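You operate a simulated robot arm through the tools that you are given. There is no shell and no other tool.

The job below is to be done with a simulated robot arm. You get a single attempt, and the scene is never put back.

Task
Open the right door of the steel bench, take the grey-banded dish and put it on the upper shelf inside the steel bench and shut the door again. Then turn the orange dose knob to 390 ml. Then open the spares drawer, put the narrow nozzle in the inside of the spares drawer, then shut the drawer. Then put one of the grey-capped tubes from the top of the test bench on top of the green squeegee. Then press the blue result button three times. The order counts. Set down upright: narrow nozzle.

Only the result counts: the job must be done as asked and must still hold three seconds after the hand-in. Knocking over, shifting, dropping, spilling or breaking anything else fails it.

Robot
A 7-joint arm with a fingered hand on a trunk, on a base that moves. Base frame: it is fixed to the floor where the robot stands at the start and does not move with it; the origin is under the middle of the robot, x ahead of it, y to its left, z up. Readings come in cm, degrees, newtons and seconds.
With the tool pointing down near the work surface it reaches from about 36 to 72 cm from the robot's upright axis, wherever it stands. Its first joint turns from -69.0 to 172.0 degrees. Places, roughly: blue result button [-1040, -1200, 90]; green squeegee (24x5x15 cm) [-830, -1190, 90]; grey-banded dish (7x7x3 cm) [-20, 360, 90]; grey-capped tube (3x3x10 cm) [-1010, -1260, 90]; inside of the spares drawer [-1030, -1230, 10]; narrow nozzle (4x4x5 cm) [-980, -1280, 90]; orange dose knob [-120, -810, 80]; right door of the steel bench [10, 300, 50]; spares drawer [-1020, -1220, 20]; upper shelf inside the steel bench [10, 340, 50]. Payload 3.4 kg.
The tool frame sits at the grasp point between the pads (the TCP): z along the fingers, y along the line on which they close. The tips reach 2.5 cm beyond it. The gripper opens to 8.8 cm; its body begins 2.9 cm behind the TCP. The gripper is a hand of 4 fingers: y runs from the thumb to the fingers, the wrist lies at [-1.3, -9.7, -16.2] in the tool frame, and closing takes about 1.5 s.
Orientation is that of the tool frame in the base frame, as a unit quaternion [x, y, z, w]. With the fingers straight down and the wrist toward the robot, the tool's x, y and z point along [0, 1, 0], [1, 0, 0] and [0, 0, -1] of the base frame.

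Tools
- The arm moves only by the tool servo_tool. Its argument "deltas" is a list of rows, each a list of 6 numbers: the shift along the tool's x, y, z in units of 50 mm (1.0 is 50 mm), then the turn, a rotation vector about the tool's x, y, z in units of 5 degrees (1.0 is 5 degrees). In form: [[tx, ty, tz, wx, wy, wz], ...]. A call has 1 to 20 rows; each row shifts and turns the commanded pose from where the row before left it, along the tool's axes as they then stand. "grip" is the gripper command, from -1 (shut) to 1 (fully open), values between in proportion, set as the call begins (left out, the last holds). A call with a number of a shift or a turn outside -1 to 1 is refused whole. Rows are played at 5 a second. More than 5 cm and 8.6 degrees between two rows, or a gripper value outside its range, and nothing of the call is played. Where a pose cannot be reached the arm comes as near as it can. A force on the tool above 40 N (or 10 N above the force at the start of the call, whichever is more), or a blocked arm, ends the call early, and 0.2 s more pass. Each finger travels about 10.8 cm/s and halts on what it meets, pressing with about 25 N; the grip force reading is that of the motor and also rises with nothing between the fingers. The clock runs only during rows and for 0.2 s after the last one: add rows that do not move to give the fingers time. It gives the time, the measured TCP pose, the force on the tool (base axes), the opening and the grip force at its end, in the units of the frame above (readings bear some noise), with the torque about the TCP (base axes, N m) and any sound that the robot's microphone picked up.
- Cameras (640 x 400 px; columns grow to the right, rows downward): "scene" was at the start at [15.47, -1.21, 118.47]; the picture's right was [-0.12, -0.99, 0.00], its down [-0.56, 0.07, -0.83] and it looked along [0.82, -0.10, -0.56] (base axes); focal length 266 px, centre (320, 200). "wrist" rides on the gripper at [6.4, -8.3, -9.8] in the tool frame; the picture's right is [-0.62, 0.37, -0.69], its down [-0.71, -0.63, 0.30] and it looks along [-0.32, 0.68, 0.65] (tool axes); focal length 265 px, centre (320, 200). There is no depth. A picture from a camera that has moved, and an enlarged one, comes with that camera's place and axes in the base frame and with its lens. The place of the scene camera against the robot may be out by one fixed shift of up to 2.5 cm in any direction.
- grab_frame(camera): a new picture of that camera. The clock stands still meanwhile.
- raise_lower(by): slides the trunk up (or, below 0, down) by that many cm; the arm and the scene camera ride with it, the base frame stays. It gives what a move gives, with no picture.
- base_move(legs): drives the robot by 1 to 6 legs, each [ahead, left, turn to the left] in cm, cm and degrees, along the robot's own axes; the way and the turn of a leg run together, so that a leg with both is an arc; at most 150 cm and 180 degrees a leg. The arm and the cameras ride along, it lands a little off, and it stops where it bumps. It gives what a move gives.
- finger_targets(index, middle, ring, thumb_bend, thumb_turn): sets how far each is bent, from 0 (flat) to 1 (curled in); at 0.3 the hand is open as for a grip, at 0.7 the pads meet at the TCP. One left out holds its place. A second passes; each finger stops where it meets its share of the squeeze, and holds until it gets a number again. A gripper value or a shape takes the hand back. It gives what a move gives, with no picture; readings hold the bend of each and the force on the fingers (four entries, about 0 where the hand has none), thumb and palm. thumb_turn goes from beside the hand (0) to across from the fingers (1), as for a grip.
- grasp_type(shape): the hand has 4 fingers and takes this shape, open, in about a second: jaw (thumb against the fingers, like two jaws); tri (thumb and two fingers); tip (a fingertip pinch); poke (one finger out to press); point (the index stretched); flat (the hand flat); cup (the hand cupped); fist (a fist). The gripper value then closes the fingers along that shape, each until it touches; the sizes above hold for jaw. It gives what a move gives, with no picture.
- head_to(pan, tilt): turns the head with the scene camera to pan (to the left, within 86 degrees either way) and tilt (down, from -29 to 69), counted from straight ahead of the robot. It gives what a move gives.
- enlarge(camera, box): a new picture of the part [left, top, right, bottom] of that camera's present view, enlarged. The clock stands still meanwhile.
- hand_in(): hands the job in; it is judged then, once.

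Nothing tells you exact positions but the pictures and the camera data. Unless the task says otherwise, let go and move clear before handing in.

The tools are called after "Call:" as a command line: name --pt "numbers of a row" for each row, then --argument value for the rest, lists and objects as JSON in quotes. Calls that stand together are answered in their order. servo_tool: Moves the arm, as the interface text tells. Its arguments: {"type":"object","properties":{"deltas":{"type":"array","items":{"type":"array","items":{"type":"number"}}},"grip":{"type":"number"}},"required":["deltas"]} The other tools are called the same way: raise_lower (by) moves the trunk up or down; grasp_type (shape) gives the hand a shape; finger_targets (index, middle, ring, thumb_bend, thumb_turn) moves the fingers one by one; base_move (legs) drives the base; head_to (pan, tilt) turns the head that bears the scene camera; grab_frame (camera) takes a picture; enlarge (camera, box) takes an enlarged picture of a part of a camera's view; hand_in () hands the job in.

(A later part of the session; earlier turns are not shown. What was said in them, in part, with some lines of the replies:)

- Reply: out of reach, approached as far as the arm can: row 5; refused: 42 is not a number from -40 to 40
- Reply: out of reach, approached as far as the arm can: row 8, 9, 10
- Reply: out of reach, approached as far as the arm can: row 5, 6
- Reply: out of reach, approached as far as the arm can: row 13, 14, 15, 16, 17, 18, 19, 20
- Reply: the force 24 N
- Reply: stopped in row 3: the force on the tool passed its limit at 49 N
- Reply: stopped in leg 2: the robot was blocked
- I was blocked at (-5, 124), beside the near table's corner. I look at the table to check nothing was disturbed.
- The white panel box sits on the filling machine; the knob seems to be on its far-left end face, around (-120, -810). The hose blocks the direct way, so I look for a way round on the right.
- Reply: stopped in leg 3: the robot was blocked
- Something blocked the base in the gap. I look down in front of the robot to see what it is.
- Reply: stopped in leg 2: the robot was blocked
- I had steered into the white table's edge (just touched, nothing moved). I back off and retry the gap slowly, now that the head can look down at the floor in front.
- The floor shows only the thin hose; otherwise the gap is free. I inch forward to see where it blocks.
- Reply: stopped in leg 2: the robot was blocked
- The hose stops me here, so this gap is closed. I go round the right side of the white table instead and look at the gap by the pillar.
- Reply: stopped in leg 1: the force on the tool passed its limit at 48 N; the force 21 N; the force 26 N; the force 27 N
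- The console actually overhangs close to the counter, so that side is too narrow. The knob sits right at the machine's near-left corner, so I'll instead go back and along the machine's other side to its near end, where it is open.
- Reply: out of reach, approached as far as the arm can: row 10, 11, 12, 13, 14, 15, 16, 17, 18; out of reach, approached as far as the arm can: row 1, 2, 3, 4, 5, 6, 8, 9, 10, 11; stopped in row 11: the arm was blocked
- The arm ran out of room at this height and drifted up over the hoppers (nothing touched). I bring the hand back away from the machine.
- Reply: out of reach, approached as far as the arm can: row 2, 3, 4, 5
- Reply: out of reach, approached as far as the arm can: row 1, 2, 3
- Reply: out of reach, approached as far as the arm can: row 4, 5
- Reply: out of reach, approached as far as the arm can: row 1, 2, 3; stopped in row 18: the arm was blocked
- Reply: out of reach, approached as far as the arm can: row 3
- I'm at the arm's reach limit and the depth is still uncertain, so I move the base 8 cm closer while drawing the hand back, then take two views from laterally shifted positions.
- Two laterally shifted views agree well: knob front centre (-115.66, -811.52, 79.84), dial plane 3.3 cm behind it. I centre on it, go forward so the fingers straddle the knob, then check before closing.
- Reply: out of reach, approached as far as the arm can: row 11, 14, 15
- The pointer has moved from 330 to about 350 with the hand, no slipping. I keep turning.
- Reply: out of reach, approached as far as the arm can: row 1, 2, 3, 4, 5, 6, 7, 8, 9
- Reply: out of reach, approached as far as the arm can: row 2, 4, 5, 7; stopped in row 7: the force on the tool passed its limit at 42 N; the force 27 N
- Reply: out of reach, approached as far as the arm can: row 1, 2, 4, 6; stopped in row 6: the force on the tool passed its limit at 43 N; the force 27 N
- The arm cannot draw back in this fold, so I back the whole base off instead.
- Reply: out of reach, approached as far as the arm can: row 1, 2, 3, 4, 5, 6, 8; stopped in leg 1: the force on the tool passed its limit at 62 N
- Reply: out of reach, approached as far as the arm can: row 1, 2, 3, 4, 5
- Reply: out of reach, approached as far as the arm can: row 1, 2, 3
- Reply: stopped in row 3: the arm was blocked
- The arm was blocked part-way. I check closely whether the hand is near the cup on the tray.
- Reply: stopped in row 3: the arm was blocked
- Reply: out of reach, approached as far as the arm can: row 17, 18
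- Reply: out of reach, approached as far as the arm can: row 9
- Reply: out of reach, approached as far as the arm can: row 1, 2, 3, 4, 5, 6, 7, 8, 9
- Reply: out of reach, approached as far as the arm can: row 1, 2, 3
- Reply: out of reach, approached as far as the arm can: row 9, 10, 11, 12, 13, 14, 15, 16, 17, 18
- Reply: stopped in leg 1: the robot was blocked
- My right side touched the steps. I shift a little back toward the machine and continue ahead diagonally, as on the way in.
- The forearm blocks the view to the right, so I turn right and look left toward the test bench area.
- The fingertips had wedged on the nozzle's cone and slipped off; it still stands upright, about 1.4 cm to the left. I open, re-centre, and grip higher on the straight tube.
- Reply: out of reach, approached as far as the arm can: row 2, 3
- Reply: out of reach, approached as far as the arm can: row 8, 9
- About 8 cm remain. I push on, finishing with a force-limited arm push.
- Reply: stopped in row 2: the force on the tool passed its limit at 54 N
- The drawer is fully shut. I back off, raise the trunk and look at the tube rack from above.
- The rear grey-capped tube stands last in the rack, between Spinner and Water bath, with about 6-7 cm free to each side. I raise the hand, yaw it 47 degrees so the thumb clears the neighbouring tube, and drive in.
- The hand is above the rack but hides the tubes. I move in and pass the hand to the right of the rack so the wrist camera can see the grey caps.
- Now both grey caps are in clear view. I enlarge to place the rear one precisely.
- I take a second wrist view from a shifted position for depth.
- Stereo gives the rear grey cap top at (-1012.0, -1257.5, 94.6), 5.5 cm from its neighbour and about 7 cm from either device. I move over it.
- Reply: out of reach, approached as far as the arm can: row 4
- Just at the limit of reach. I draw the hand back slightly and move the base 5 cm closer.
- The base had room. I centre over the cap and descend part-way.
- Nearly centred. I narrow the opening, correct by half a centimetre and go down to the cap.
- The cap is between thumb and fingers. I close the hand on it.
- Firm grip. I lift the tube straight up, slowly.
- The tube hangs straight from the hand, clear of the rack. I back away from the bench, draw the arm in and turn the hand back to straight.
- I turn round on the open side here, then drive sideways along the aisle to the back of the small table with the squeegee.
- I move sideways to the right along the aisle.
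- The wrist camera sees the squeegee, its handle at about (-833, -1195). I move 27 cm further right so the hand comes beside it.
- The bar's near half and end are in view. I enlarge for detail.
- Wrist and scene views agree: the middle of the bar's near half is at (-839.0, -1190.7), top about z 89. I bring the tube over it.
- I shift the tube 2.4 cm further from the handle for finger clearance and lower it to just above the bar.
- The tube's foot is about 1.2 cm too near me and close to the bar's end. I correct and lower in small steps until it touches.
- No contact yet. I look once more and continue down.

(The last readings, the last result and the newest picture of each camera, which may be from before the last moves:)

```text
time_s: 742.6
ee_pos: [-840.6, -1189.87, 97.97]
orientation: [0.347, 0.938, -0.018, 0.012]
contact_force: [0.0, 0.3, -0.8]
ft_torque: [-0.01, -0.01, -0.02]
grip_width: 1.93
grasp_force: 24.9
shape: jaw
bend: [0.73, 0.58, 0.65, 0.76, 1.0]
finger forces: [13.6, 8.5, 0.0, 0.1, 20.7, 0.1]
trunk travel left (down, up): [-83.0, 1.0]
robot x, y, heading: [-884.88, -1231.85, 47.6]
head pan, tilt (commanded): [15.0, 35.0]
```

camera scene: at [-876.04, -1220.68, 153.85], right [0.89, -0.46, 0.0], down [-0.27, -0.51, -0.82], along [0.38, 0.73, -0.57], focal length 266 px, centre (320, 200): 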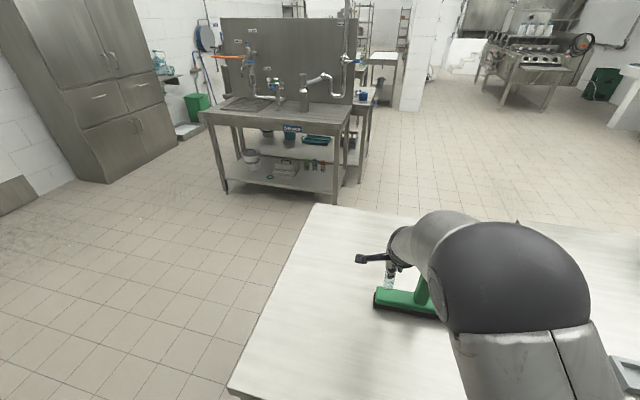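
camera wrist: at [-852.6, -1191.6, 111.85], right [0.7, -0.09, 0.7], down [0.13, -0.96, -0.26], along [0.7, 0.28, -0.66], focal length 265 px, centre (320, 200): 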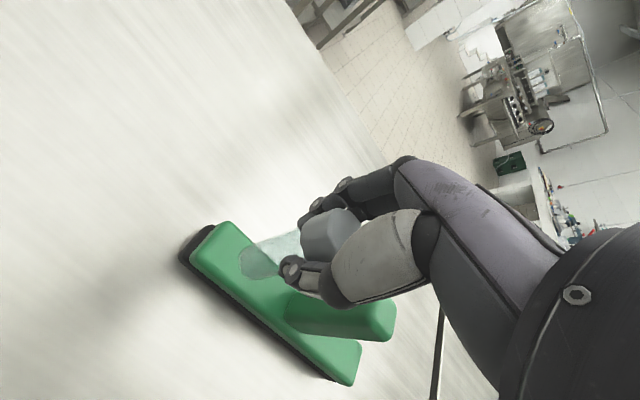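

Still free; the foot is centred over the bar. I continue.

Call:
servo_tool --pt "0 0 0.08 0 0 0" --pt "0 0 0 0 0 0"

Call:
servo_tool --pt "0 0 0.08 0 0 0" --pt "0 0 0 0 0 0"

Call:
servo_tool --pt "0 0 0.06 0 0 0" --pt "0 0 0 0 0 0"

Call:
enlarge --camera "wrist" --box '[170, 180, 410, 390]'

```text
time_s: 743.2
ee_pos: [-840.69, -1189.97, 97.45]
orientation: [0.348, 0.937, -0.018, 0.011]
contact_force: [-0.8, 0.3, 0.0]
ft_torque: [0.0, 0.03, 0.01]
grip_width: 1.93
grasp_force: 25.0
shape: jaw
bend: [0.73, 0.58, 0.65, 0.76, 1.0]
finger forces: [13.6, 8.5, 0.1, 0.0, 20.6, 0.0]
trunk travel left (down, up): [-83.0, 1.0]
robot x, y, heading: [-885.14, -1232.06, 47.4]
head pan, tilt (commanded): [15.0, 35.0]
```

```text
time_s: 743.8
ee_pos: [-840.6, -1190.08, 97.25]
orientation: [0.347, 0.938, -0.016, 0.011]
contact_force: [-0.5, -1.3, 9.8]
ft_torque: [0.03, -0.01, -0.01]
grip_width: 1.94
grasp_force: 24.9
shape: jaw
bend: [0.73, 0.58, 0.65, 0.76, 1.0]
finger forces: [13.9, 9.2, 0.1, 0.0, 22.8, 0.0]
trunk travel left (down, up): [-83.0, 1.0]
robot x, y, heading: [-885.24, -1231.89, 47.3]
head pan, tilt (commanded): [15.0, 35.0]
```

```text
time_s: 744.4
ee_pos: [-840.73, -1190.14, 97.0]
orientation: [0.347, 0.938, -0.015, 0.012]
contact_force: [1.4, -0.2, 23.3]
ft_torque: [0.08, -0.16, -0.02]
grip_width: 2.05
grasp_force: 24.8
shape: jaw
bend: [0.74, 0.58, 0.65, 0.76, 1.0]
finger forces: [15.8, 10.9, 0.1, 0.0, 25.1, 0.0]
trunk travel left (down, up): [-83.0, 1.0]
robot x, y, heading: [-885.03, -1232.13, 47.4]
head pan, tilt (commanded): [15.0, 35.0]
```

```text
1.90 times, centred on (290, 285) of wrist
camera zoom: at [-851.18, -1191.92, 106.77], right [0.7, -0.1, 0.71], down [0.14, -0.95, -0.27], along [0.7, 0.28, -0.66], focal length 506 px, centre (377, 38)
```

zoom: 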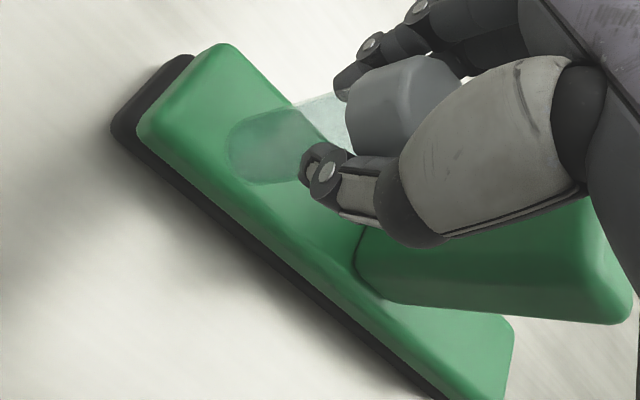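

The tube's foot stands on the green bar (23 N). I ease the pressure and open the fingers gently.

Call:
servo_tool --pt "0 0 -0.05 0 0 0" --pt "0 0 0 0 0 0"

Call:
finger_targets --index 0.5 --middle 0.48 --ring 0.48 --thumb_bend 0.55

Call:
enlarge --camera "wrist" --box '[170, 160, 410, 390]'

```text
time_s: 745.0
ee_pos: [-840.74, -1190.17, 97.01]
orientation: [0.347, 0.938, -0.017, 0.012]
contact_force: [1.3, 1.2, 18.2]
ft_torque: [0.11, -0.1, -0.01]
grip_width: 2.03
grasp_force: 24.9
shape: jaw
bend: [0.74, 0.58, 0.65, 0.76, 1.0]
finger forces: [16.4, 10.3, 0.0, 0.0, 24.2, 0.1]
trunk travel left (down, up): [-83.0, 1.0]
robot x, y, heading: [-885.09, -1232.14, 47.0]
head pan, tilt (commanded): [15.0, 35.0]
```

```text
time_s: 746.0
ee_pos: [-840.72, -1190.07, 96.85]
orientation: [0.347, 0.937, -0.019, 0.01]
contact_force: [-0.1, 0.4, 0.1]
ft_torque: [-0.01, -0.01, 0.02]
grip_width: 3.54
grasp_force: 0.1
shape: fingers
bend: [0.5, 0.48, 0.48, 0.55, 1.0]
finger forces: [0.0, 0.1, 0.0, 0.0, 0.0, 0.0]
trunk travel left (down, up): [-83.0, 1.0]
robot x, y, heading: [-885.27, -1231.83, 47.4]
head pan, tilt (commanded): [15.0, 35.0]
```

```text
1.74 times, centred on (290, 275) of wrist
camera zoom: at [-851.05, -1191.79, 106.7], right [0.71, -0.09, 0.7], down [0.13, -0.96, -0.26], along [0.7, 0.28, -0.66], focal length 462 px, centre (372, 70)
```

zoom: 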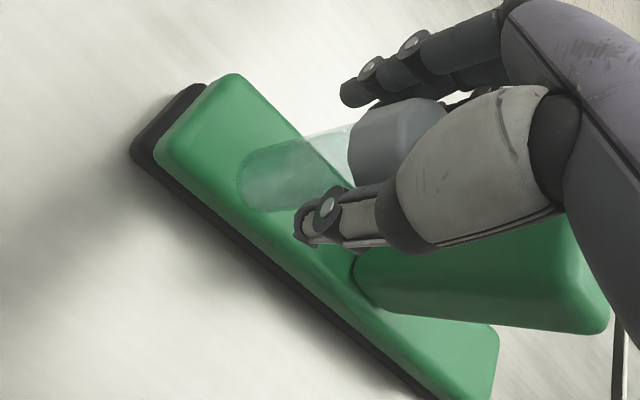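

The tube stands on its own. I open wider and lift the hand straight up.

Call:
finger_targets --index 0.38 --middle 0.38 --ring 0.38 --thumb_bend 0.38

Call:
enlarge --camera "wrist" --box '[170, 160, 410, 390]'

Call:
servo_tool --pt "0 0 -0.1 0 0 0" --pt "0 0 -0.2 0 0 0" --pt "0 0 -0.3 0 0 0" --pt "0 0 -0.3 0 0 0" --pt "0 0 -0.4 0 0 0" --pt "0 0 -0.4 0 0 0" --pt "0 0 -0.4 0 0 0" --pt "0 0 0 0 0 0"

Call:
grab_frame --camera "wrist"

Call:
grab_frame --camera "scene"

```text
time_s: 747.0
ee_pos: [-840.57, -1190.1, 96.84]
orientation: [0.348, 0.937, -0.019, 0.01]
contact_force: [-0.4, 0.9, 0.3]
ft_torque: [-0.01, -0.04, 0.0]
grip_width: 6.71
grasp_force: 0.1
shape: fingers
bend: [0.38, 0.38, 0.38, 0.38, 1.0]
finger forces: [0.0, 0.0, 0.1, 0.0, 0.0, 0.0]
trunk travel left (down, up): [-83.0, 1.0]
robot x, y, heading: [-885.16, -1232.27, 47.1]
head pan, tilt (commanded): [15.0, 35.0]
```

```text
1.74 times, centred on (290, 275) of wrist
camera zoom: at [-851.04, -1191.78, 106.71], right [0.7, -0.09, 0.7], down [0.13, -0.96, -0.26], along [0.7, 0.28, -0.66], focal length 462 px, centre (372, 70)
```

zoom: 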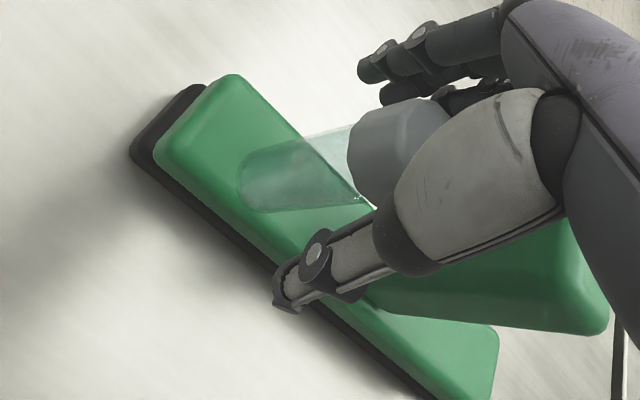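

```text
time_s: 748.8
ee_pos: [-840.74, -1189.57, 107.41]
orientation: [0.348, 0.937, -0.019, 0.011]
contact_force: [0.5, 0.4, 0.7]
ft_torque: [-0.04, 0.0, -0.02]
grip_width: 6.69
grasp_force: 0.0
shape: fingers
bend: [0.38, 0.38, 0.38, 0.38, 1.0]
finger forces: [0.0, 0.1, 0.1, 0.0, 0.0, 0.0]
trunk travel left (down, up): [-83.0, 1.0]
robot x, y, heading: [-885.56, -1232.17, 47.4]
head pan, tilt (commanded): [15.0, 35.0]
```

```text
taken
camera wrist: at [-851.09, -1191.28, 117.22], right [0.71, -0.1, 0.7], down [0.13, -0.96, -0.26], along [0.7, 0.28, -0.66], focal length 265 px, centre (320, 200)
```

wrist: 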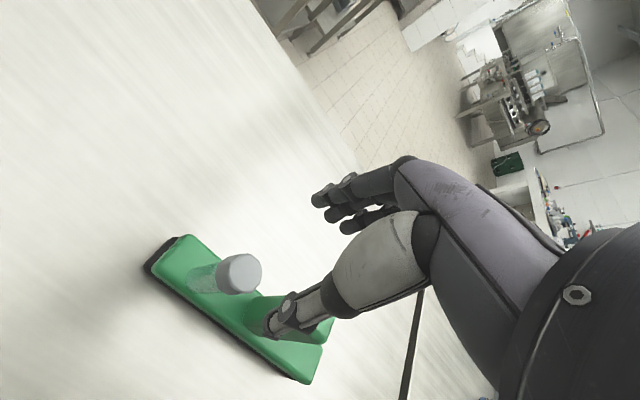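

```text
taken
camera scene: at [-876.01, -1220.65, 153.85], right [0.89, -0.46, 0.0], down [-0.27, -0.51, -0.82], along [0.38, 0.73, -0.57], focal length 266 px, centre (320, 200)
```

scene: 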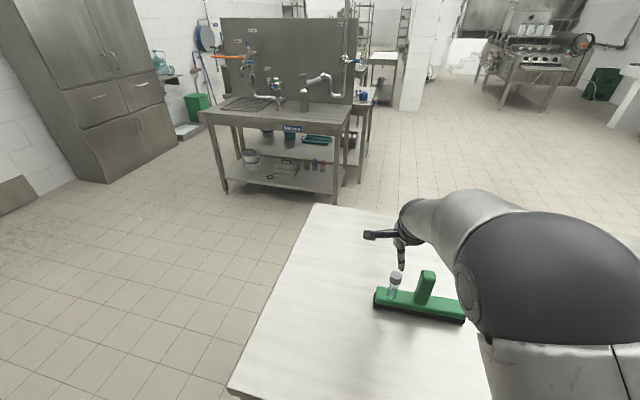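

The tube stands upright on the green squeegee. I raise the hand and withdraw to the left, away from it.

Call:
servo_tool --pt "0 0 -0.4 0 0 0" --pt "0 0 -0.4 0 0 0" --pt "0 -0.4 -0.2 0 0 0" --pt "0 -0.4 0 0 0 0" --pt "0 -0.4 0 0 0 0" --pt "0 -0.4 0 0 0 0" --pt "0 -0.4 0 0 0 0" --pt "0 -0.4 0 0 0 0" --pt "0 0 0 0 0 0"

Call:
base_move --legs '[[-4, 75, 0]]'

Call:
head_to --pan -45 --tilt 30

Call:
grab_frame --camera "scene"

```text
time_s: 750.8
ee_pos: [-848.47, -1198.67, 112.73]
orientation: [0.348, 0.937, -0.019, 0.01]
contact_force: [-0.1, -0.2, -0.1]
ft_torque: [0.01, -0.03, -0.02]
grip_width: 6.71
grasp_force: 0.0
shape: fingers
bend: [0.38, 0.38, 0.38, 0.38, 1.0]
finger forces: [0.1, 0.0, 0.0, 0.1, 0.0, 0.0]
trunk travel left (down, up): [-83.0, 1.0]
robot x, y, heading: [-885.16, -1231.78, 47.5]
head pan, tilt (commanded): [15.0, 35.0]
```

```text
time_s: 754.8
ee_pos: [-905.19, -1151.45, 112.7]
orientation: [0.353, 0.935, -0.019, 0.011]
contact_force: [-1.5, -0.3, -0.1]
ft_torque: [0.03, -0.01, -0.01]
grip_width: 6.72
grasp_force: 0.1
shape: fingers
bend: [0.38, 0.38, 0.38, 0.38, 1.0]
finger forces: [0.0, 0.0, 0.0, 0.0, 0.1, 0.0]
trunk travel left (down, up): [-83.0, 1.0]
robot x, y, heading: [-942.34, -1183.9, 46.7]
head pan, tilt (commanded): [15.0, 35.0]
```

```text
time_s: 756.1
ee_pos: [-905.27, -1151.66, 112.69]
orientation: [0.354, 0.935, -0.018, 0.01]
contact_force: [-0.3, 0.2, -0.1]
ft_torque: [0.04, 0.02, 0.02]
grip_width: 6.69
grasp_force: 0.2
shape: fingers
bend: [0.38, 0.38, 0.38, 0.38, 1.0]
finger forces: [0.0, 0.0, 0.0, 0.0, 0.0, 0.0]
trunk travel left (down, up): [-83.0, 1.0]
robot x, y, heading: [-942.41, -1184.28, 46.7]
head pan, tilt (commanded): [-45.0, 30.0]
```

```text
taken
camera scene: at [-928.12, -1180.64, 154.63], right [0.03, -1.0, 0.0], down [-0.5, -0.02, -0.87], along [0.87, 0.03, -0.5], focal length 266 px, centre (320, 200)
```

scene: 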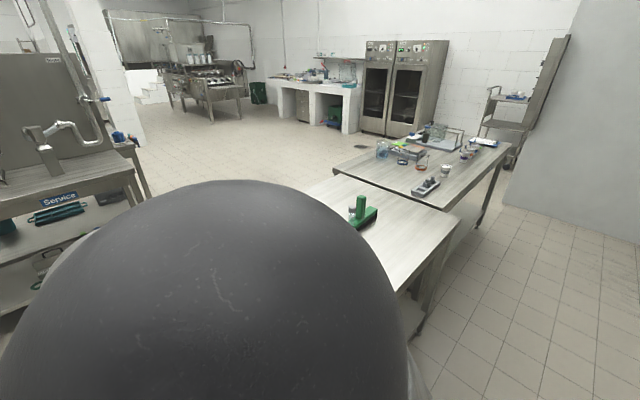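

Call:
enlarge --camera "scene" --box '[320, 170, 420, 250]'

Call:
base_move --legs '[[0, 0, 179.5]]'

Call:
head_to --pan -10 --tilt 40

Call:
grab_frame --camera "scene"

```text
5.00 times, centred on (370, 210) of scene
camera zoom: at [-928.12, -1180.64, 154.63], right [0.03, -1.0, 0.0], down [-0.5, -0.02, -0.87], along [0.87, 0.03, -0.5], focal length 1328 px, centre (70, 150)
```

zoom: 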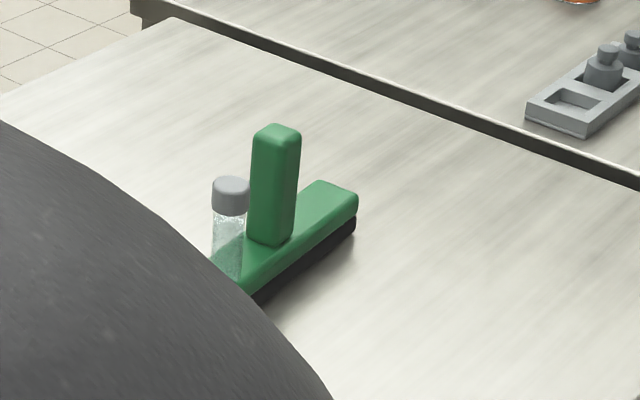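

```text
time_s: 763.8
ee_pos: [-980.14, -1216.36, 112.68]
orientation: [0.931, -0.364, -0.01, -0.018]
contact_force: [-0.9, 0.3, -0.8]
ft_torque: [-0.03, 0.01, 0.02]
grip_width: 6.71
grasp_force: 0.2
shape: fingers
bend: [0.38, 0.38, 0.38, 0.38, 1.0]
finger forces: [0.0, 0.0, 0.0, 0.1, 0.1, 0.0]
trunk travel left (down, up): [-83.0, 1.0]
robot x, y, heading: [-942.36, -1184.1, -134.5]
head pan, tilt (commanded): [-45.0, 30.0]
```

```text
time_s: 764.8
ee_pos: [-980.11, -1216.47, 112.74]
orientation: [0.931, -0.365, -0.011, -0.018]
contact_force: [0.4, 0.2, 0.6]
ft_torque: [-0.03, 0.02, 0.01]
grip_width: 6.7
grasp_force: 0.1
shape: fingers
bend: [0.38, 0.38, 0.38, 0.38, 1.0]
finger forces: [0.1, 0.1, 0.1, 0.0, 0.0, 0.0]
trunk travel left (down, up): [-83.0, 1.0]
robot x, y, heading: [-942.03, -1184.23, -134.9]
head pan, tilt (commanded): [-10.0, 40.0]
```

```text
taken
camera scene: at [-951.07, -1193.02, 153.1], right [-0.58, 0.82, 0.0], down [0.52, 0.37, -0.77], along [-0.63, -0.44, -0.64], focal length 266 px, centre (320, 200)
```

scene: 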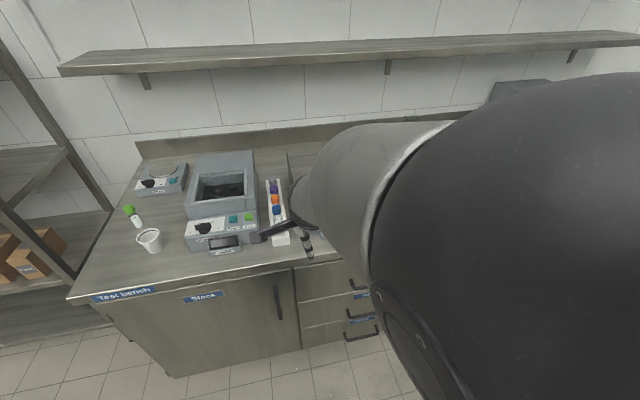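

The tube stands firmly on the squeegee. I drive along the bench to the Result panel for the last step.

Call:
base_move --legs '[[0, -64, 2.5]]'

Call:
grasp_type --shape "poke"

Call:
head_to --pan 15 --tilt 45

Call:
grab_frame --camera "scene"

Call:
grab_frame --camera "wrist"

```text
time_s: 768.3
ee_pos: [-1024.13, -1176.65, 112.84]
orientation: [0.945, -0.328, -0.012, -0.017]
contact_force: [-0.4, -0.5, 0.7]
ft_torque: [-0.01, -0.02, 0.03]
grip_width: 6.72
grasp_force: 0.1
shape: fingers
bend: [0.38, 0.38, 0.38, 0.38, 1.0]
finger forces: [0.0, 0.0, 0.0, 0.0, 0.0, 0.1]
trunk travel left (down, up): [-83.0, 1.0]
robot x, y, heading: [-988.89, -1141.9, -130.5]
head pan, tilt (commanded): [-10.0, 40.0]
```

```text
time_s: 769.2
ee_pos: [-1024.13, -1176.59, 112.72]
orientation: [0.945, -0.327, -0.011, -0.018]
contact_force: [-0.6, 0.2, 0.1]
ft_torque: [0.02, 0.0, 0.0]
grip_width: 0.02
grasp_force: 0.1
shape: poke
bend: [0.7, 0.7, 0.99, 1.0, 1.0]
finger forces: [0.1, 0.1, 0.0, 0.0, 0.1, 0.1]
trunk travel left (down, up): [-83.0, 1.0]
robot x, y, heading: [-988.85, -1141.66, -130.0]
head pan, tilt (commanded): [-10.0, 40.0]
```

```text
time_s: 770.1
ee_pos: [-1024.08, -1176.69, 112.73]
orientation: [0.945, -0.327, -0.011, -0.019]
contact_force: [1.5, -0.8, -0.2]
ft_torque: [0.02, -0.01, -0.02]
grip_width: 0.01
grasp_force: 0.0
shape: poke
bend: [0.7, 0.7, 0.99, 1.0, 1.0]
finger forces: [0.0, 0.0, 0.0, 0.0, 0.1, 0.1]
trunk travel left (down, up): [-83.0, 1.0]
robot x, y, heading: [-988.72, -1141.53, -130.0]
head pan, tilt (commanded): [15.0, 45.0]
```

```text
taken
camera scene: at [-994.13, -1153.03, 152.4], right [-0.9, 0.44, 0.0], down [0.31, 0.63, -0.71], along [-0.32, -0.64, -0.7], focal length 266 px, centre (320, 200)
```

scene: 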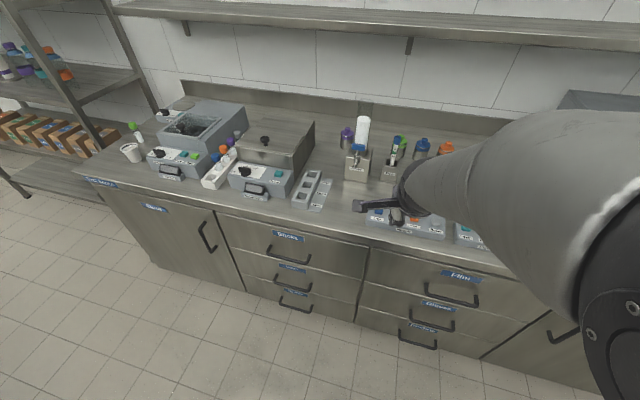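

```text
taken
camera wrist: at [-1013.9, -1174.44, 122.5], right [-0.71, 0.06, 0.7], down [-0.17, 0.95, -0.26], along [-0.68, -0.31, -0.66], focal length 265 px, centre (320, 200)
```

wrist: 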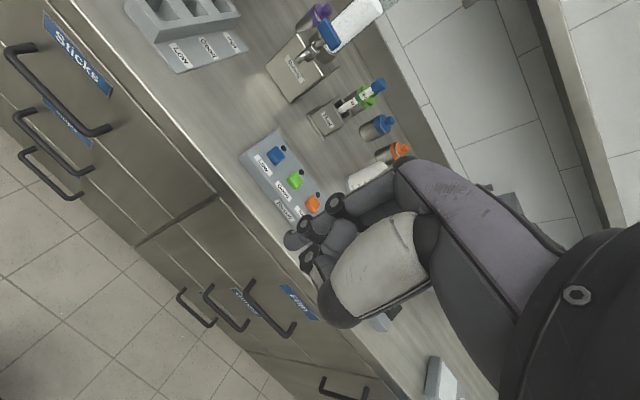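

The Result panel's blue button is at about (-1039, -1198). I move closer and look again for depth.

Call:
base_move --legs '[[18, 0, 0]]'

Call:
grab_frame --camera "wrist"

Call:
enlarge --camera "wrist" --box '[160, 140, 360, 340]'

```text
time_s: 771.6
ee_pos: [-1035.99, -1190.54, 112.62]
orientation: [0.944, -0.328, -0.011, -0.018]
contact_force: [0.0, 0.3, 1.5]
ft_torque: [0.02, -0.03, -0.01]
grip_width: 0.01
grasp_force: 0.1
shape: poke
bend: [0.7, 0.7, 0.99, 1.0, 1.0]
finger forces: [0.0, 0.1, 0.1, 0.1, 0.0, 0.0]
trunk travel left (down, up): [-83.0, 1.0]
robot x, y, heading: [-1000.92, -1155.87, -130.2]
head pan, tilt (commanded): [15.0, 45.0]
```

```text
taken
camera wrist: at [-1025.75, -1188.32, 122.55], right [-0.71, 0.07, 0.7], down [-0.17, 0.95, -0.26], along [-0.68, -0.31, -0.66], focal length 265 px, centre (320, 200)
```

wrist: 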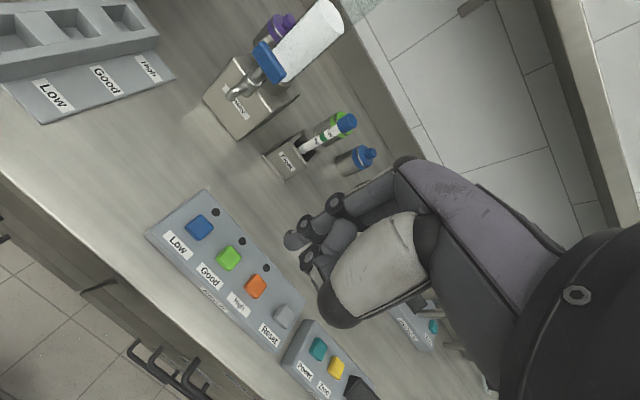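

```text
2.00 times, centred on (260, 240) of wrist
camera zoom: at [-1025.75, -1188.32, 122.55], right [-0.71, 0.07, 0.7], down [-0.17, 0.95, -0.26], along [-0.68, -0.31, -0.66], focal length 531 px, centre (440, 120)
```

zoom: 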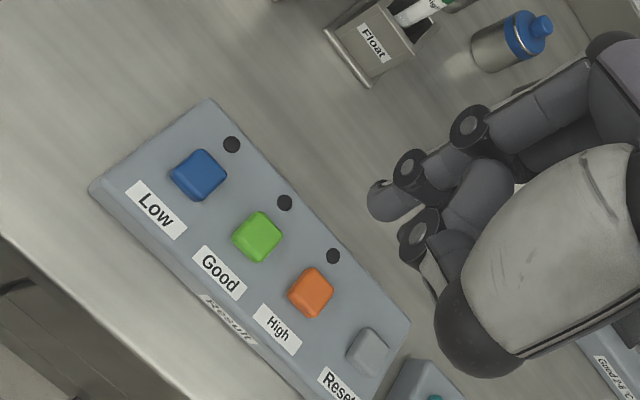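

The blue button ("Low") is at (-1038.0, -1196.3), top z 89.5. I curl all fingers but the index and check where its tip is.

Call:
finger_targets --index 0.65 --middle 1.0 --ring 1.0 --thumb_bend 1.0 --thumb_turn 0.3

Call:
enlarge --camera "wrist" --box '[200, 140, 420, 340]'

Call:
grab_frame --camera "scene"

```text
time_s: 772.6
ee_pos: [-1035.93, -1190.42, 112.67]
orientation: [0.944, -0.329, -0.011, -0.019]
contact_force: [-0.5, 0.1, 0.0]
ft_torque: [-0.01, 0.03, 0.03]
grip_width: 3.78
grasp_force: 0.1
shape: fingers
bend: [0.65, 1.0, 1.0, 1.0, 0.31]
finger forces: [0.0, 0.0, 0.0, 0.0, 0.0, 0.1]
trunk travel left (down, up): [-83.0, 1.0]
robot x, y, heading: [-1000.45, -1155.37, -130.1]
head pan, tilt (commanded): [15.0, 45.0]
```

```text
2.00 times, centred on (310, 240) of wrist
camera zoom: at [-1025.74, -1188.31, 122.54], right [-0.71, 0.07, 0.7], down [-0.17, 0.95, -0.26], along [-0.68, -0.31, -0.66], focal length 531 px, centre (340, 120)
```

zoom: 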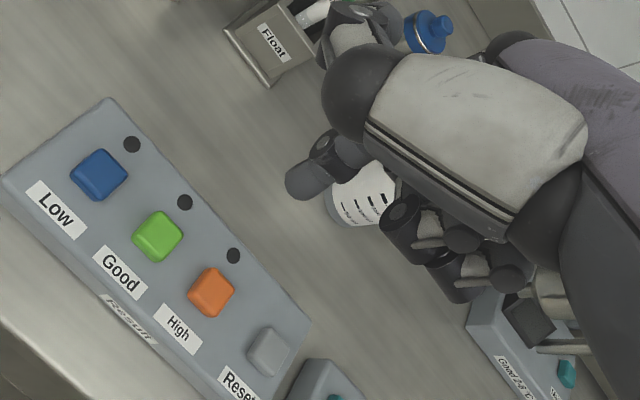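

```text
taken
camera scene: at [-1005.94, -1166.93, 152.39], right [-0.89, 0.45, 0.0], down [0.32, 0.63, -0.71], along [-0.32, -0.63, -0.71], focal length 266 px, centre (320, 200)
```

scene: 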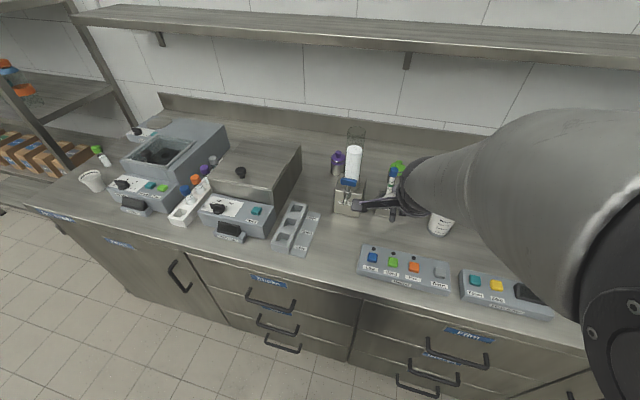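

The thumb swung out; I fold it back across so only the index points down.

Call:
finger_targets --thumb_turn 1.0 --thumb_bend 1.0

Call:
enlarge --camera "wrist" --box '[200, 140, 420, 340]'

```text
time_s: 773.6
ee_pos: [-1035.94, -1190.47, 112.63]
orientation: [0.944, -0.328, -0.011, -0.019]
contact_force: [0.5, -0.2, 0.4]
ft_torque: [-0.02, -0.03, 0.0]
grip_width: 2.29
grasp_force: 0.0
shape: fingers
bend: [0.64, 1.0, 1.0, 0.99, 0.96]
finger forces: [0.0, 0.0, 0.1, 0.1, 0.0, 0.0]
trunk travel left (down, up): [-83.0, 1.0]
robot x, y, heading: [-1000.69, -1155.65, -130.3]
head pan, tilt (commanded): [15.0, 45.0]
```

```text
2.00 times, centred on (310, 240) of wrist
camera zoom: at [-1025.75, -1188.31, 122.54], right [-0.71, 0.07, 0.7], down [-0.17, 0.95, -0.26], along [-0.68, -0.31, -0.66], focal length 531 px, centre (340, 120)
```

zoom: 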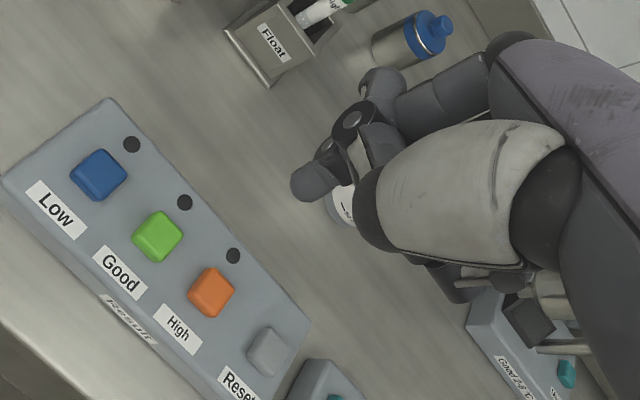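

The index tip lies about 1.5 cm forward and 2.5 cm below the grasp point. I move it over the blue button and lower to about 5 cm above it.

Call:
servo_tool --pt "0.18 0.43 0 0 0 0" --pt "0.18 0.43 0 0 0 0" --pt "0 0 0.4 0 0 0" --pt "0 0 0.4 0 0 0" --pt "0 0 0.4 0 0 0" --pt "0 0 0.4 0 0 0" --pt "0 0 0.4 0 0 0" --pt "0 0 0.4 0 0 0" --pt "0 0 0.4 0 0 0" --pt "0 0 0 0 0 0"

Call:
enlarge --camera "wrist" --box '[180, 130, 420, 350]'

Call:
enlarge --camera "scene" --box '[320, 160, 480, 300]'

```text
time_s: 775.8
ee_pos: [-1038.41, -1194.33, 99.41]
orientation: [0.937, -0.348, 0.013, -0.008]
contact_force: [0.8, -0.5, 0.1]
ft_torque: [-0.02, 0.01, -0.06]
grip_width: 2.29
grasp_force: 0.1
shape: fingers
bend: [0.64, 1.0, 1.0, 0.99, 0.96]
finger forces: [0.0, 0.0, 0.1, 0.1, 0.0, 0.1]
trunk travel left (down, up): [-83.0, 1.0]
robot x, y, heading: [-1000.53, -1155.64, -130.3]
head pan, tilt (commanded): [15.0, 45.0]
```

```text
1.82 times, centred on (300, 240) of wrist
camera zoom: at [-1028.39, -1192.23, 109.47], right [-0.73, 0.12, 0.67], down [-0.12, 0.95, -0.3], along [-0.67, -0.3, -0.68], focal length 483 px, centre (356, 127)
```

zoom: 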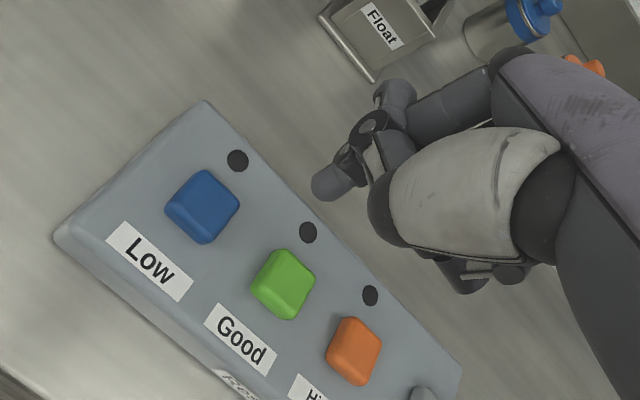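

```text
2.86 times, centred on (400, 230) of scene
camera zoom: at [-1005.73, -1166.98, 152.37], right [-0.9, 0.43, 0.0], down [0.3, 0.64, -0.71], along [-0.3, -0.64, -0.71], focal length 759 px, centre (91, 114)
```

zoom: 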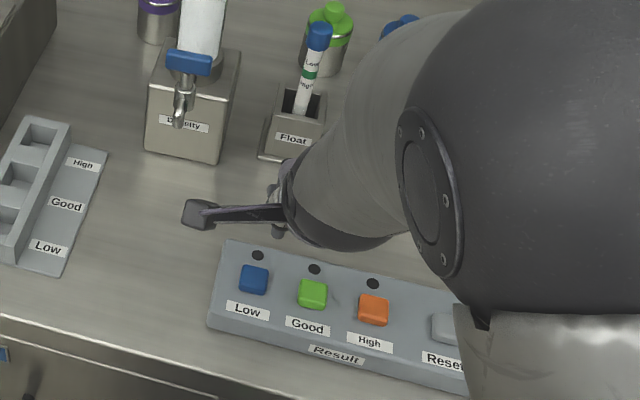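

The tip is about 1.2 cm right of the button's centre. I correct and lower to about 2 cm above it.

Call:
servo_tool --pt "0.24 -0.02 0 0 0 0" --pt "0 0 0.3 0 0 0" --pt "0 0 0.3 0 0 0" --pt "0 0 0.4 0 0 0" --pt "0 0 0 0 0 0"

Call:
enlarge --camera "wrist" --box '[180, 130, 420, 350]'

Call:
enlarge --camera "scene" --box '[320, 160, 480, 300]'

```text
time_s: 777.0
ee_pos: [-1037.64, -1194.3, 93.66]
orientation: [0.941, -0.337, -0.004, -0.016]
contact_force: [-0.3, -0.2, -0.8]
ft_torque: [0.0, 0.0, -0.01]
grip_width: 2.3
grasp_force: 0.1
shape: fingers
bend: [0.64, 1.0, 1.0, 0.99, 0.96]
finger forces: [0.0, 0.1, 0.0, 0.0, 0.0, 0.1]
out of reach, approached as far as the arm can: row 1
trunk travel left (down, up): [-83.0, 1.0]
robot x, y, heading: [-1000.56, -1155.67, -130.4]
head pan, tilt (commanded): [15.0, 45.0]
```

```text
1.82 times, centred on (300, 240) of wrist
camera zoom: at [-1027.48, -1192.31, 103.62], right [-0.72, 0.09, 0.69], down [-0.15, 0.95, -0.27], along [-0.68, -0.3, -0.67], focal length 483 px, centre (356, 127)
```

zoom: 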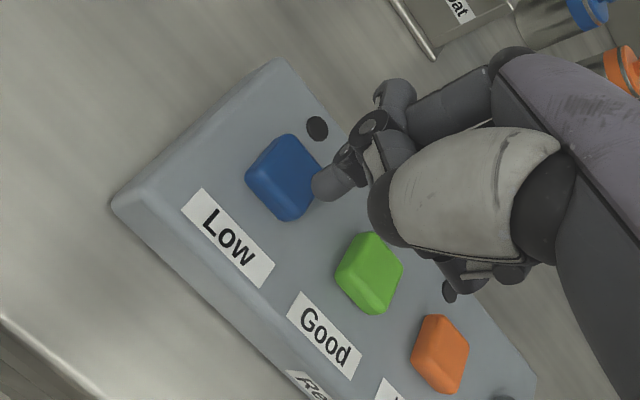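

```text
2.86 times, centred on (400, 230) of scene
camera zoom: at [-1005.75, -1166.98, 152.37], right [-0.9, 0.43, 0.0], down [0.3, 0.64, -0.71], along [-0.3, -0.64, -0.71], focal length 759 px, centre (91, 114)
```

zoom: 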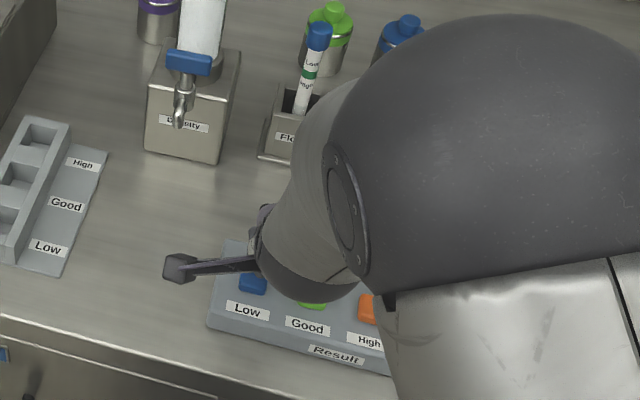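

Half a centimetre to correct, then I press down gently, watching the force.

Call:
servo_tool --pt "0.13 0.05 0 0 0 0" --pt "0 0 0.16 0 0 0" --pt "0 0 0 0 0 0"

Call:
enlarge --camera "wrist" --box '[200, 150, 400, 310]'

Call:
servo_tool --pt "0 0 0.1 0 0 0" --pt "0 0 0 0 0 0"

```text
time_s: 777.8
ee_pos: [-1037.26, -1195.02, 92.66]
orientation: [0.942, -0.335, -0.006, -0.017]
contact_force: [0.2, -0.8, 0.3]
ft_torque: [0.0, 0.0, 0.0]
grip_width: 2.3
grasp_force: 0.0
shape: fingers
bend: [0.64, 1.0, 1.0, 0.99, 0.96]
finger forces: [0.0, 0.0, 0.0, 0.0, 0.1, 0.1]
trunk travel left (down, up): [-83.0, 1.0]
robot x, y, heading: [-1000.77, -1156.02, -130.0]
head pan, tilt (commanded): [15.0, 45.0]
```

```text
2.50 times, centred on (300, 230) of wrist
camera zoom: at [-1027.02, -1192.93, 102.56], right [-0.71, 0.08, 0.7], down [-0.16, 0.95, -0.27], along [-0.68, -0.3, -0.67], focal length 664 px, centre (370, 125)
```

zoom: 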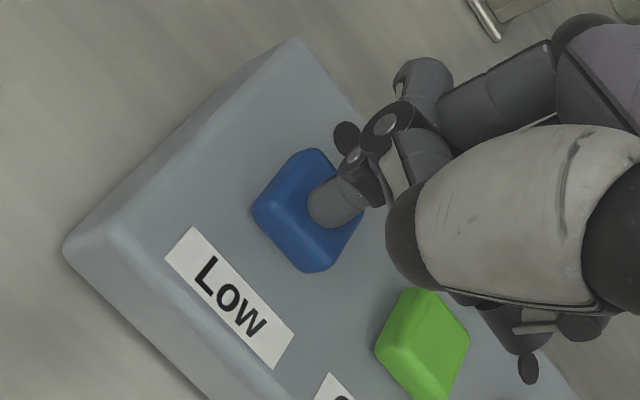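

```text
time_s: 778.4
ee_pos: [-1037.22, -1194.88, 92.28]
orientation: [0.942, -0.334, -0.007, -0.017]
contact_force: [0.2, -0.4, 1.8]
ft_torque: [0.0, 0.0, 0.01]
grip_width: 2.28
grasp_force: 0.7
shape: fingers
bend: [0.64, 1.0, 1.0, 0.99, 0.96]
finger forces: [1.3, 0.0, 0.1, 0.0, 0.1, 0.1]
trunk travel left (down, up): [-83.0, 1.0]
robot x, y, heading: [-1000.59, -1156.13, -130.3]
head pan, tilt (commanded): [15.0, 45.0]
```

The fingertip rests on the blue button (1.3 N). I press down for the first press.

Call:
servo_tool --pt "0 0 0.06 0 0 0" --pt "0 0 0 0 0 0"

Call:
enlarge --camera "wrist" --box '[200, 150, 400, 310]'

```text
time_s: 779.0
ee_pos: [-1037.19, -1194.93, 92.07]
orientation: [0.942, -0.334, -0.008, -0.016]
contact_force: [1.4, -0.2, 3.1]
ft_torque: [-0.07, -0.02, 0.01]
grip_width: 2.3
grasp_force: 1.0
shape: fingers
bend: [0.64, 1.0, 1.0, 0.99, 0.96]
finger forces: [3.0, 0.0, 0.0, 0.0, 0.0, 0.1]
trunk travel left (down, up): [-83.0, 1.0]
robot x, y, heading: [-1000.83, -1155.17, -130.4]
head pan, tilt (commanded): [15.0, 45.0]
heard: click
```

```text
2.50 times, centred on (300, 230) of wrist
camera zoom: at [-1026.96, -1192.88, 101.86], right [-0.71, 0.08, 0.7], down [-0.16, 0.95, -0.27], along [-0.68, -0.3, -0.66], focal length 664 px, centre (370, 125)
```

zoom: 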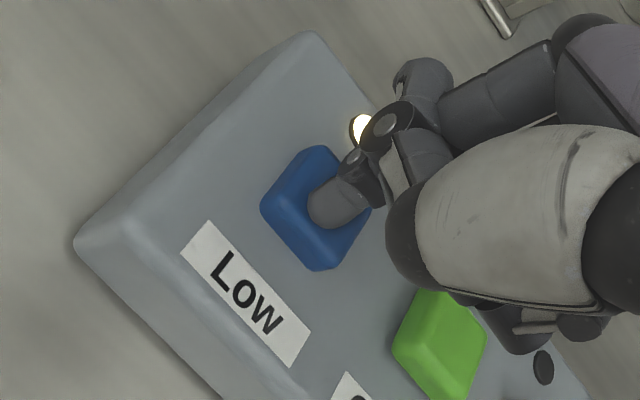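

A click, and the lamp lit: first press done. I lift off fully and press a second time.

Call:
servo_tool --pt "0 0 -0.15 0 0 0" --pt "0 0 -0.15 0 0 0" --pt "0 0 0 0 0 0"

Call:
enlarge --camera "wrist" --box '[200, 150, 400, 310]'

```text
time_s: 779.8
ee_pos: [-1037.14, -1194.76, 92.97]
orientation: [0.941, -0.337, -0.004, -0.021]
contact_force: [-0.4, 0.1, -0.1]
ft_torque: [-0.02, -0.02, 0.04]
grip_width: 2.31
grasp_force: 0.1
shape: fingers
bend: [0.64, 1.0, 1.0, 0.99, 0.96]
finger forces: [0.0, 0.0, 0.1, 0.1, 0.1, 0.1]
trunk travel left (down, up): [-83.0, 1.0]
robot x, y, heading: [-1000.62, -1155.55, -130.5]
head pan, tilt (commanded): [15.0, 45.0]
```

```text
2.50 times, centred on (300, 230) of wrist
camera zoom: at [-1027.0, -1192.74, 102.99], right [-0.72, 0.08, 0.69], down [-0.15, 0.95, -0.26], along [-0.68, -0.29, -0.67], focal length 664 px, centre (370, 125)
```

zoom: 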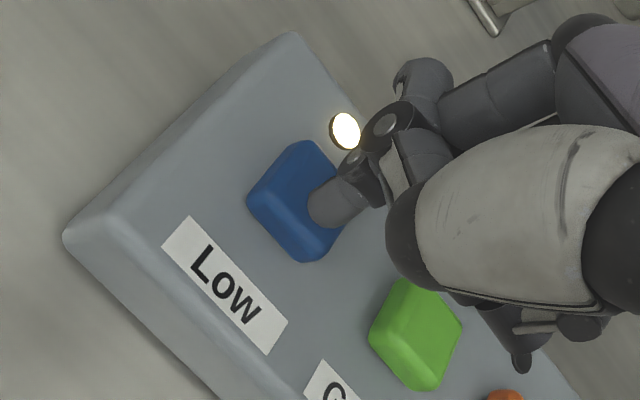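

The lamp stays lit and the finger is clear of the button. Second press.

Call:
servo_tool --pt "0 0 0.15 0 0 0" --pt "0 0 0.15 0 0 0" --pt "0 0 0 0 0 0"

```text
time_s: 780.6
ee_pos: [-1037.01, -1195.2, 92.09]
orientation: [0.943, -0.332, -0.008, -0.015]
contact_force: [0.8, -0.5, 1.4]
ft_torque: [-0.02, -0.02, -0.01]
grip_width: 2.29
grasp_force: 0.9
shape: fingers
bend: [0.64, 1.0, 1.0, 0.99, 0.96]
finger forces: [1.8, 0.1, 0.0, 0.0, 0.1, 0.0]
trunk travel left (down, up): [-83.0, 1.0]
robot x, y, heading: [-1000.7, -1155.59, -130.3]
head pan, tilt (commanded): [15.0, 45.0]
```

No click yet; a little deeper.

Call:
servo_tool --pt "0 0 0.05 0 0 0" --pt "0 0 0 0 0 0"

```text
time_s: 781.2
ee_pos: [-1037.1, -1195.0, 91.82]
orientation: [0.943, -0.333, -0.008, -0.017]
contact_force: [0.6, -1.0, 5.8]
ft_torque: [-0.13, -0.01, 0.02]
grip_width: 2.29
grasp_force: 2.8
shape: fingers
bend: [0.64, 1.0, 1.0, 0.99, 0.96]
finger forces: [5.7, 0.0, 0.0, 0.0, 0.0, 0.0]
trunk travel left (down, up): [-83.0, 1.0]
robot x, y, heading: [-1000.61, -1156.19, -130.4]
head pan, tilt (commanded): [15.0, 45.0]
heard: click
```

Second click. I lift off fully and press a third time.

Call:
servo_tool --pt "0 0 -0.2 0 0 0" --pt "0 0 -0.15 0 0 0" --pt "0 0 0 0 0 0"

Call:
enlarge --camera "wrist" --box '[200, 150, 400, 310]'

Call:
servo_tool --pt "0 0 0.15 0 0 0" --pt "0 0 0.15 0 0 0" --pt "0 0 0 0 0 0"

```text
time_s: 782.0
ee_pos: [-1037.04, -1194.68, 93.04]
orientation: [0.942, -0.336, -0.004, -0.022]
contact_force: [0.4, -0.5, 0.6]
ft_torque: [0.02, 0.02, 0.0]
grip_width: 2.29
grasp_force: 0.1
shape: fingers
bend: [0.64, 1.0, 1.0, 0.99, 0.96]
finger forces: [0.0, 0.0, 0.0, 0.0, 0.0, 0.0]
trunk travel left (down, up): [-83.0, 1.0]
robot x, y, heading: [-1000.56, -1155.83, -130.5]
head pan, tilt (commanded): [15.0, 45.0]
```

```text
2.50 times, centred on (300, 230) of wrist
camera zoom: at [-1026.99, -1192.67, 102.99], right [-0.72, 0.08, 0.69], down [-0.15, 0.95, -0.26], along [-0.68, -0.29, -0.67], focal length 664 px, centre (370, 125)
```

zoom: 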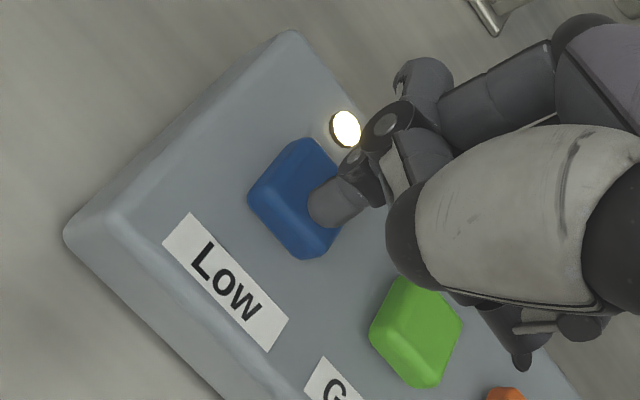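

```text
time_s: 782.8
ee_pos: [-1037.04, -1195.04, 92.19]
orientation: [0.943, -0.332, -0.007, -0.017]
contact_force: [0.1, -1.5, 1.9]
ft_torque: [-0.04, 0.01, -0.01]
grip_width: 2.31
grasp_force: 0.9
shape: fingers
bend: [0.64, 1.0, 1.0, 0.99, 0.96]
finger forces: [2.2, 0.0, 0.0, 0.0, 0.0, 0.1]
trunk travel left (down, up): [-83.0, 1.0]
robot x, y, heading: [-1000.86, -1155.91, -130.7]
head pan, tilt (commanded): [15.0, 45.0]
```

No click yet on this third stroke; I press slightly deeper.

Call:
servo_tool --pt "0 0 0.05 0 0 0" --pt "0 0 0 0 0 0"

```text
time_s: 783.4
ee_pos: [-1037.02, -1194.96, 91.7]
orientation: [0.943, -0.333, -0.009, -0.017]
contact_force: [0.2, -2.2, 8.7]
ft_torque: [-0.21, 0.04, -0.01]
grip_width: 2.28
grasp_force: 5.1
shape: fingers
bend: [0.64, 1.0, 1.0, 0.99, 0.96]
finger forces: [9.5, 0.0, 0.0, 0.0, 0.0, 0.0]
trunk travel left (down, up): [-83.0, 1.0]
robot x, y, heading: [-1000.82, -1156.09, -130.4]
head pan, tilt (commanded): [15.0, 45.0]
heard: click
```

Third click. I lift straight up, well clear, and back away.

Call:
servo_tool --pt "0 0 -0.3 0 0 0" --pt "0 0 -0.4 0 0 0" --pt "0 0 -0.5 0 0 0" --pt "0 0 -0.5 0 0 0" --pt "0 0 -0.5 0 0 0" --pt "0 0 -0.5 0 0 0" --pt "0 0 0 0 0 0"

Call:
base_move --legs '[[-30, 0, 0]]'

Call:
head_to --pan 25 --tilt 40

Call:
grab_frame --camera "scene"

```text
time_s: 785.0
ee_pos: [-1036.68, -1195.65, 104.97]
orientation: [0.944, -0.328, -0.011, -0.018]
contact_force: [-0.5, 0.9, 0.2]
ft_torque: [0.02, 0.0, 0.0]
grip_width: 2.31
grasp_force: 0.0
shape: fingers
bend: [0.64, 1.0, 1.0, 0.99, 0.96]
finger forces: [0.1, 0.0, 0.0, 0.1, 0.0, 0.0]
out of reach, approached as far as the arm can: row 4
trunk travel left (down, up): [-83.0, 1.0]
robot x, y, heading: [-1000.87, -1155.47, -130.3]
head pan, tilt (commanded): [15.0, 45.0]
```

```text
time_s: 787.0
ee_pos: [-1018.34, -1173.94, 104.92]
orientation: [0.944, -0.329, -0.011, -0.019]
contact_force: [-0.1, 0.3, -0.1]
ft_torque: [-0.02, 0.02, -0.03]
grip_width: 2.3
grasp_force: 0.1
shape: fingers
bend: [0.64, 1.0, 1.0, 0.99, 0.96]
finger forces: [0.0, 0.0, 0.0, 0.0, 0.0, 0.1]
trunk travel left (down, up): [-83.0, 1.0]
robot x, y, heading: [-981.88, -1133.8, -130.4]
head pan, tilt (commanded): [15.0, 45.0]
```

```text
time_s: 787.8
ee_pos: [-1018.38, -1173.81, 105.02]
orientation: [0.944, -0.329, -0.011, -0.019]
contact_force: [0.0, -0.2, -0.3]
ft_torque: [-0.02, 0.01, 0.01]
grip_width: 2.28
grasp_force: 0.1
shape: fingers
bend: [0.64, 1.0, 1.0, 0.99, 0.96]
finger forces: [0.0, 0.1, 0.0, 0.0, 0.0, 0.0]
trunk travel left (down, up): [-83.0, 1.0]
robot x, y, heading: [-982.11, -1134.01, -130.3]
head pan, tilt (commanded): [25.0, 40.0]
```

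```text
taken
camera scene: at [-986.0, -1145.98, 153.09], right [-0.96, 0.26, 0.0], down [0.17, 0.62, -0.77], along [-0.2, -0.74, -0.64], focal length 266 px, centre (320, 200)
```

scene: 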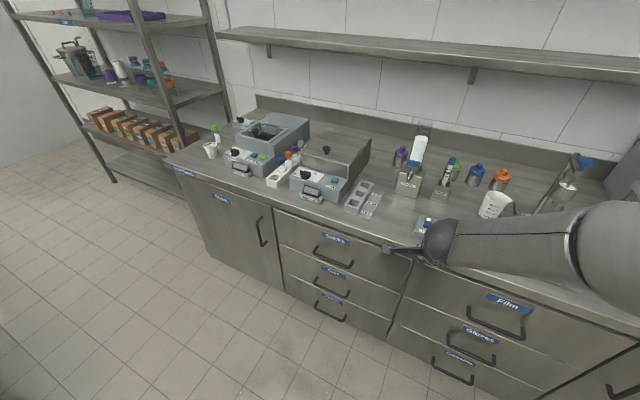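

Everything on the bench is as before and the drawer is shut. I turn a little for a last look at the tube on the squeegee.

Call:
base_move --legs '[[0, 0, 45]]'

Call:
head_to --pan 65 --tilt 20

Call:
grab_frame --camera "scene"

Call:
enlarge --camera "scene" --box '[270, 140, 390, 240]'

```text
time_s: 790.3
ee_pos: [-978.42, -1187.62, 104.97]
orientation: [0.997, 0.069, -0.018, -0.013]
contact_force: [-0.3, 0.4, 0.8]
ft_torque: [-0.02, 0.0, -0.02]
grip_width: 2.3
grasp_force: 0.0
shape: fingers
bend: [0.64, 1.0, 1.0, 0.99, 0.96]
finger forces: [0.0, 0.1, 0.1, 0.1, 0.1, 0.1]
trunk travel left (down, up): [-83.0, 1.0]
robot x, y, heading: [-981.84, -1133.73, -83.8]
head pan, tilt (commanded): [25.0, 40.0]
```

```text
time_s: 791.3
ee_pos: [-978.36, -1187.67, 104.99]
orientation: [0.997, 0.069, -0.018, -0.013]
contact_force: [0.7, 0.7, -0.3]
ft_torque: [0.03, -0.01, 0.02]
grip_width: 2.33
grasp_force: 0.1
shape: fingers
bend: [0.64, 1.0, 1.0, 0.99, 0.96]
finger forces: [0.0, 0.1, 0.1, 0.0, 0.0, 0.1]
trunk travel left (down, up): [-83.0, 1.0]
robot x, y, heading: [-981.9, -1133.87, -84.1]
head pan, tilt (commanded): [65.0, 20.0]
```

```text
taken
camera scene: at [-971.22, -1142.02, 156.23], right [-0.33, -0.94, 0.0], down [-0.32, 0.11, -0.94], along [0.89, -0.31, -0.34], focal length 266 px, centre (320, 200)
```

scene: 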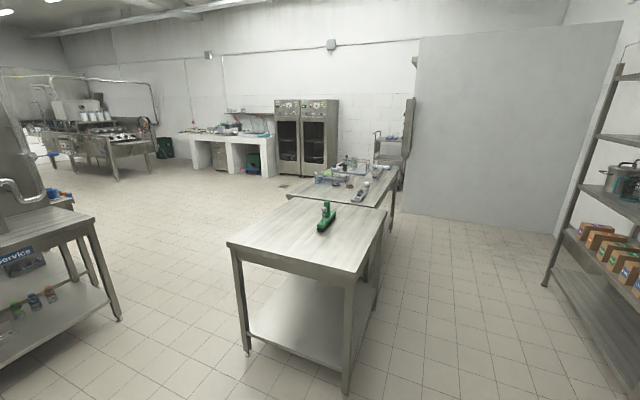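

```text
4.00 times, centred on (330, 190) of scene
camera zoom: at [-971.22, -1142.02, 156.23], right [-0.33, -0.94, 0.0], down [-0.32, 0.11, -0.94], along [0.89, -0.31, -0.34], focal length 1062 px, centre (280, 240)
```

zoom: 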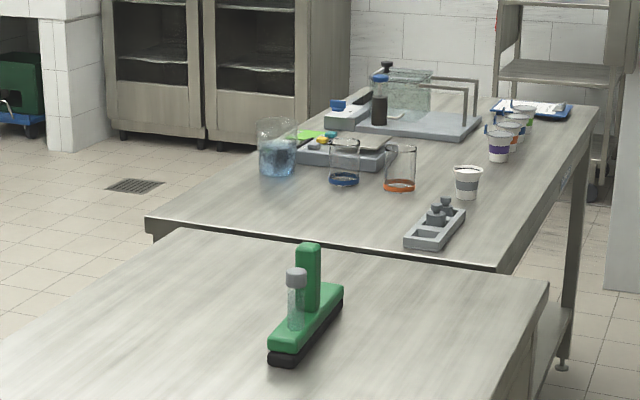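

The tube stands upright on the green squeegee, the drawer and the steel bench's door are shut, and the knob and button steps were done in order. The hand is empty and clear, so I hand the job in.

Call:
hand_in

```text
The job is handed in.
```

I did every step in the order you gave and handed the job in; I don't have the judge's result.

- **Dish:** I opened the steel bench's right door and set the grey-banded dish on the upper shelf. I then pushed the door shut until it stopped.
- **Dose knob:** The orange knob's pointer is on the 390 tick as near as the camera shows, to within about 2 ml.
- **Nozzle:** I stood the narrow nozzle upright in the spares drawer, clear of the two parts already in there. I pushed the drawer fully shut. I couldn't see the nozzle once the drawer was closed, so I'm assuming it stayed upright.
- **Tube:** I took the rear grey-capped tube from the rack on the test bench. It stands upright on the squeegee's green bar, and I checked it again just before handing in.
- **Result button:** I pressed the blue button three times, with one click heard per press.

The judging may also depend on a few contacts I made along the way:

- The base bumped the table near the start, the white-topped table, the floor hose and the steps.
- The fingers pressed the coiled cable on the filling machine's console with about 48 N.
- They also pressed the dose-knob panel with up to 62 N while I was turning the knob.

I checked the first table, the white-topped table and the other dose knobs afterwards, and nothing had moved. I didn't go back to look at the cable.
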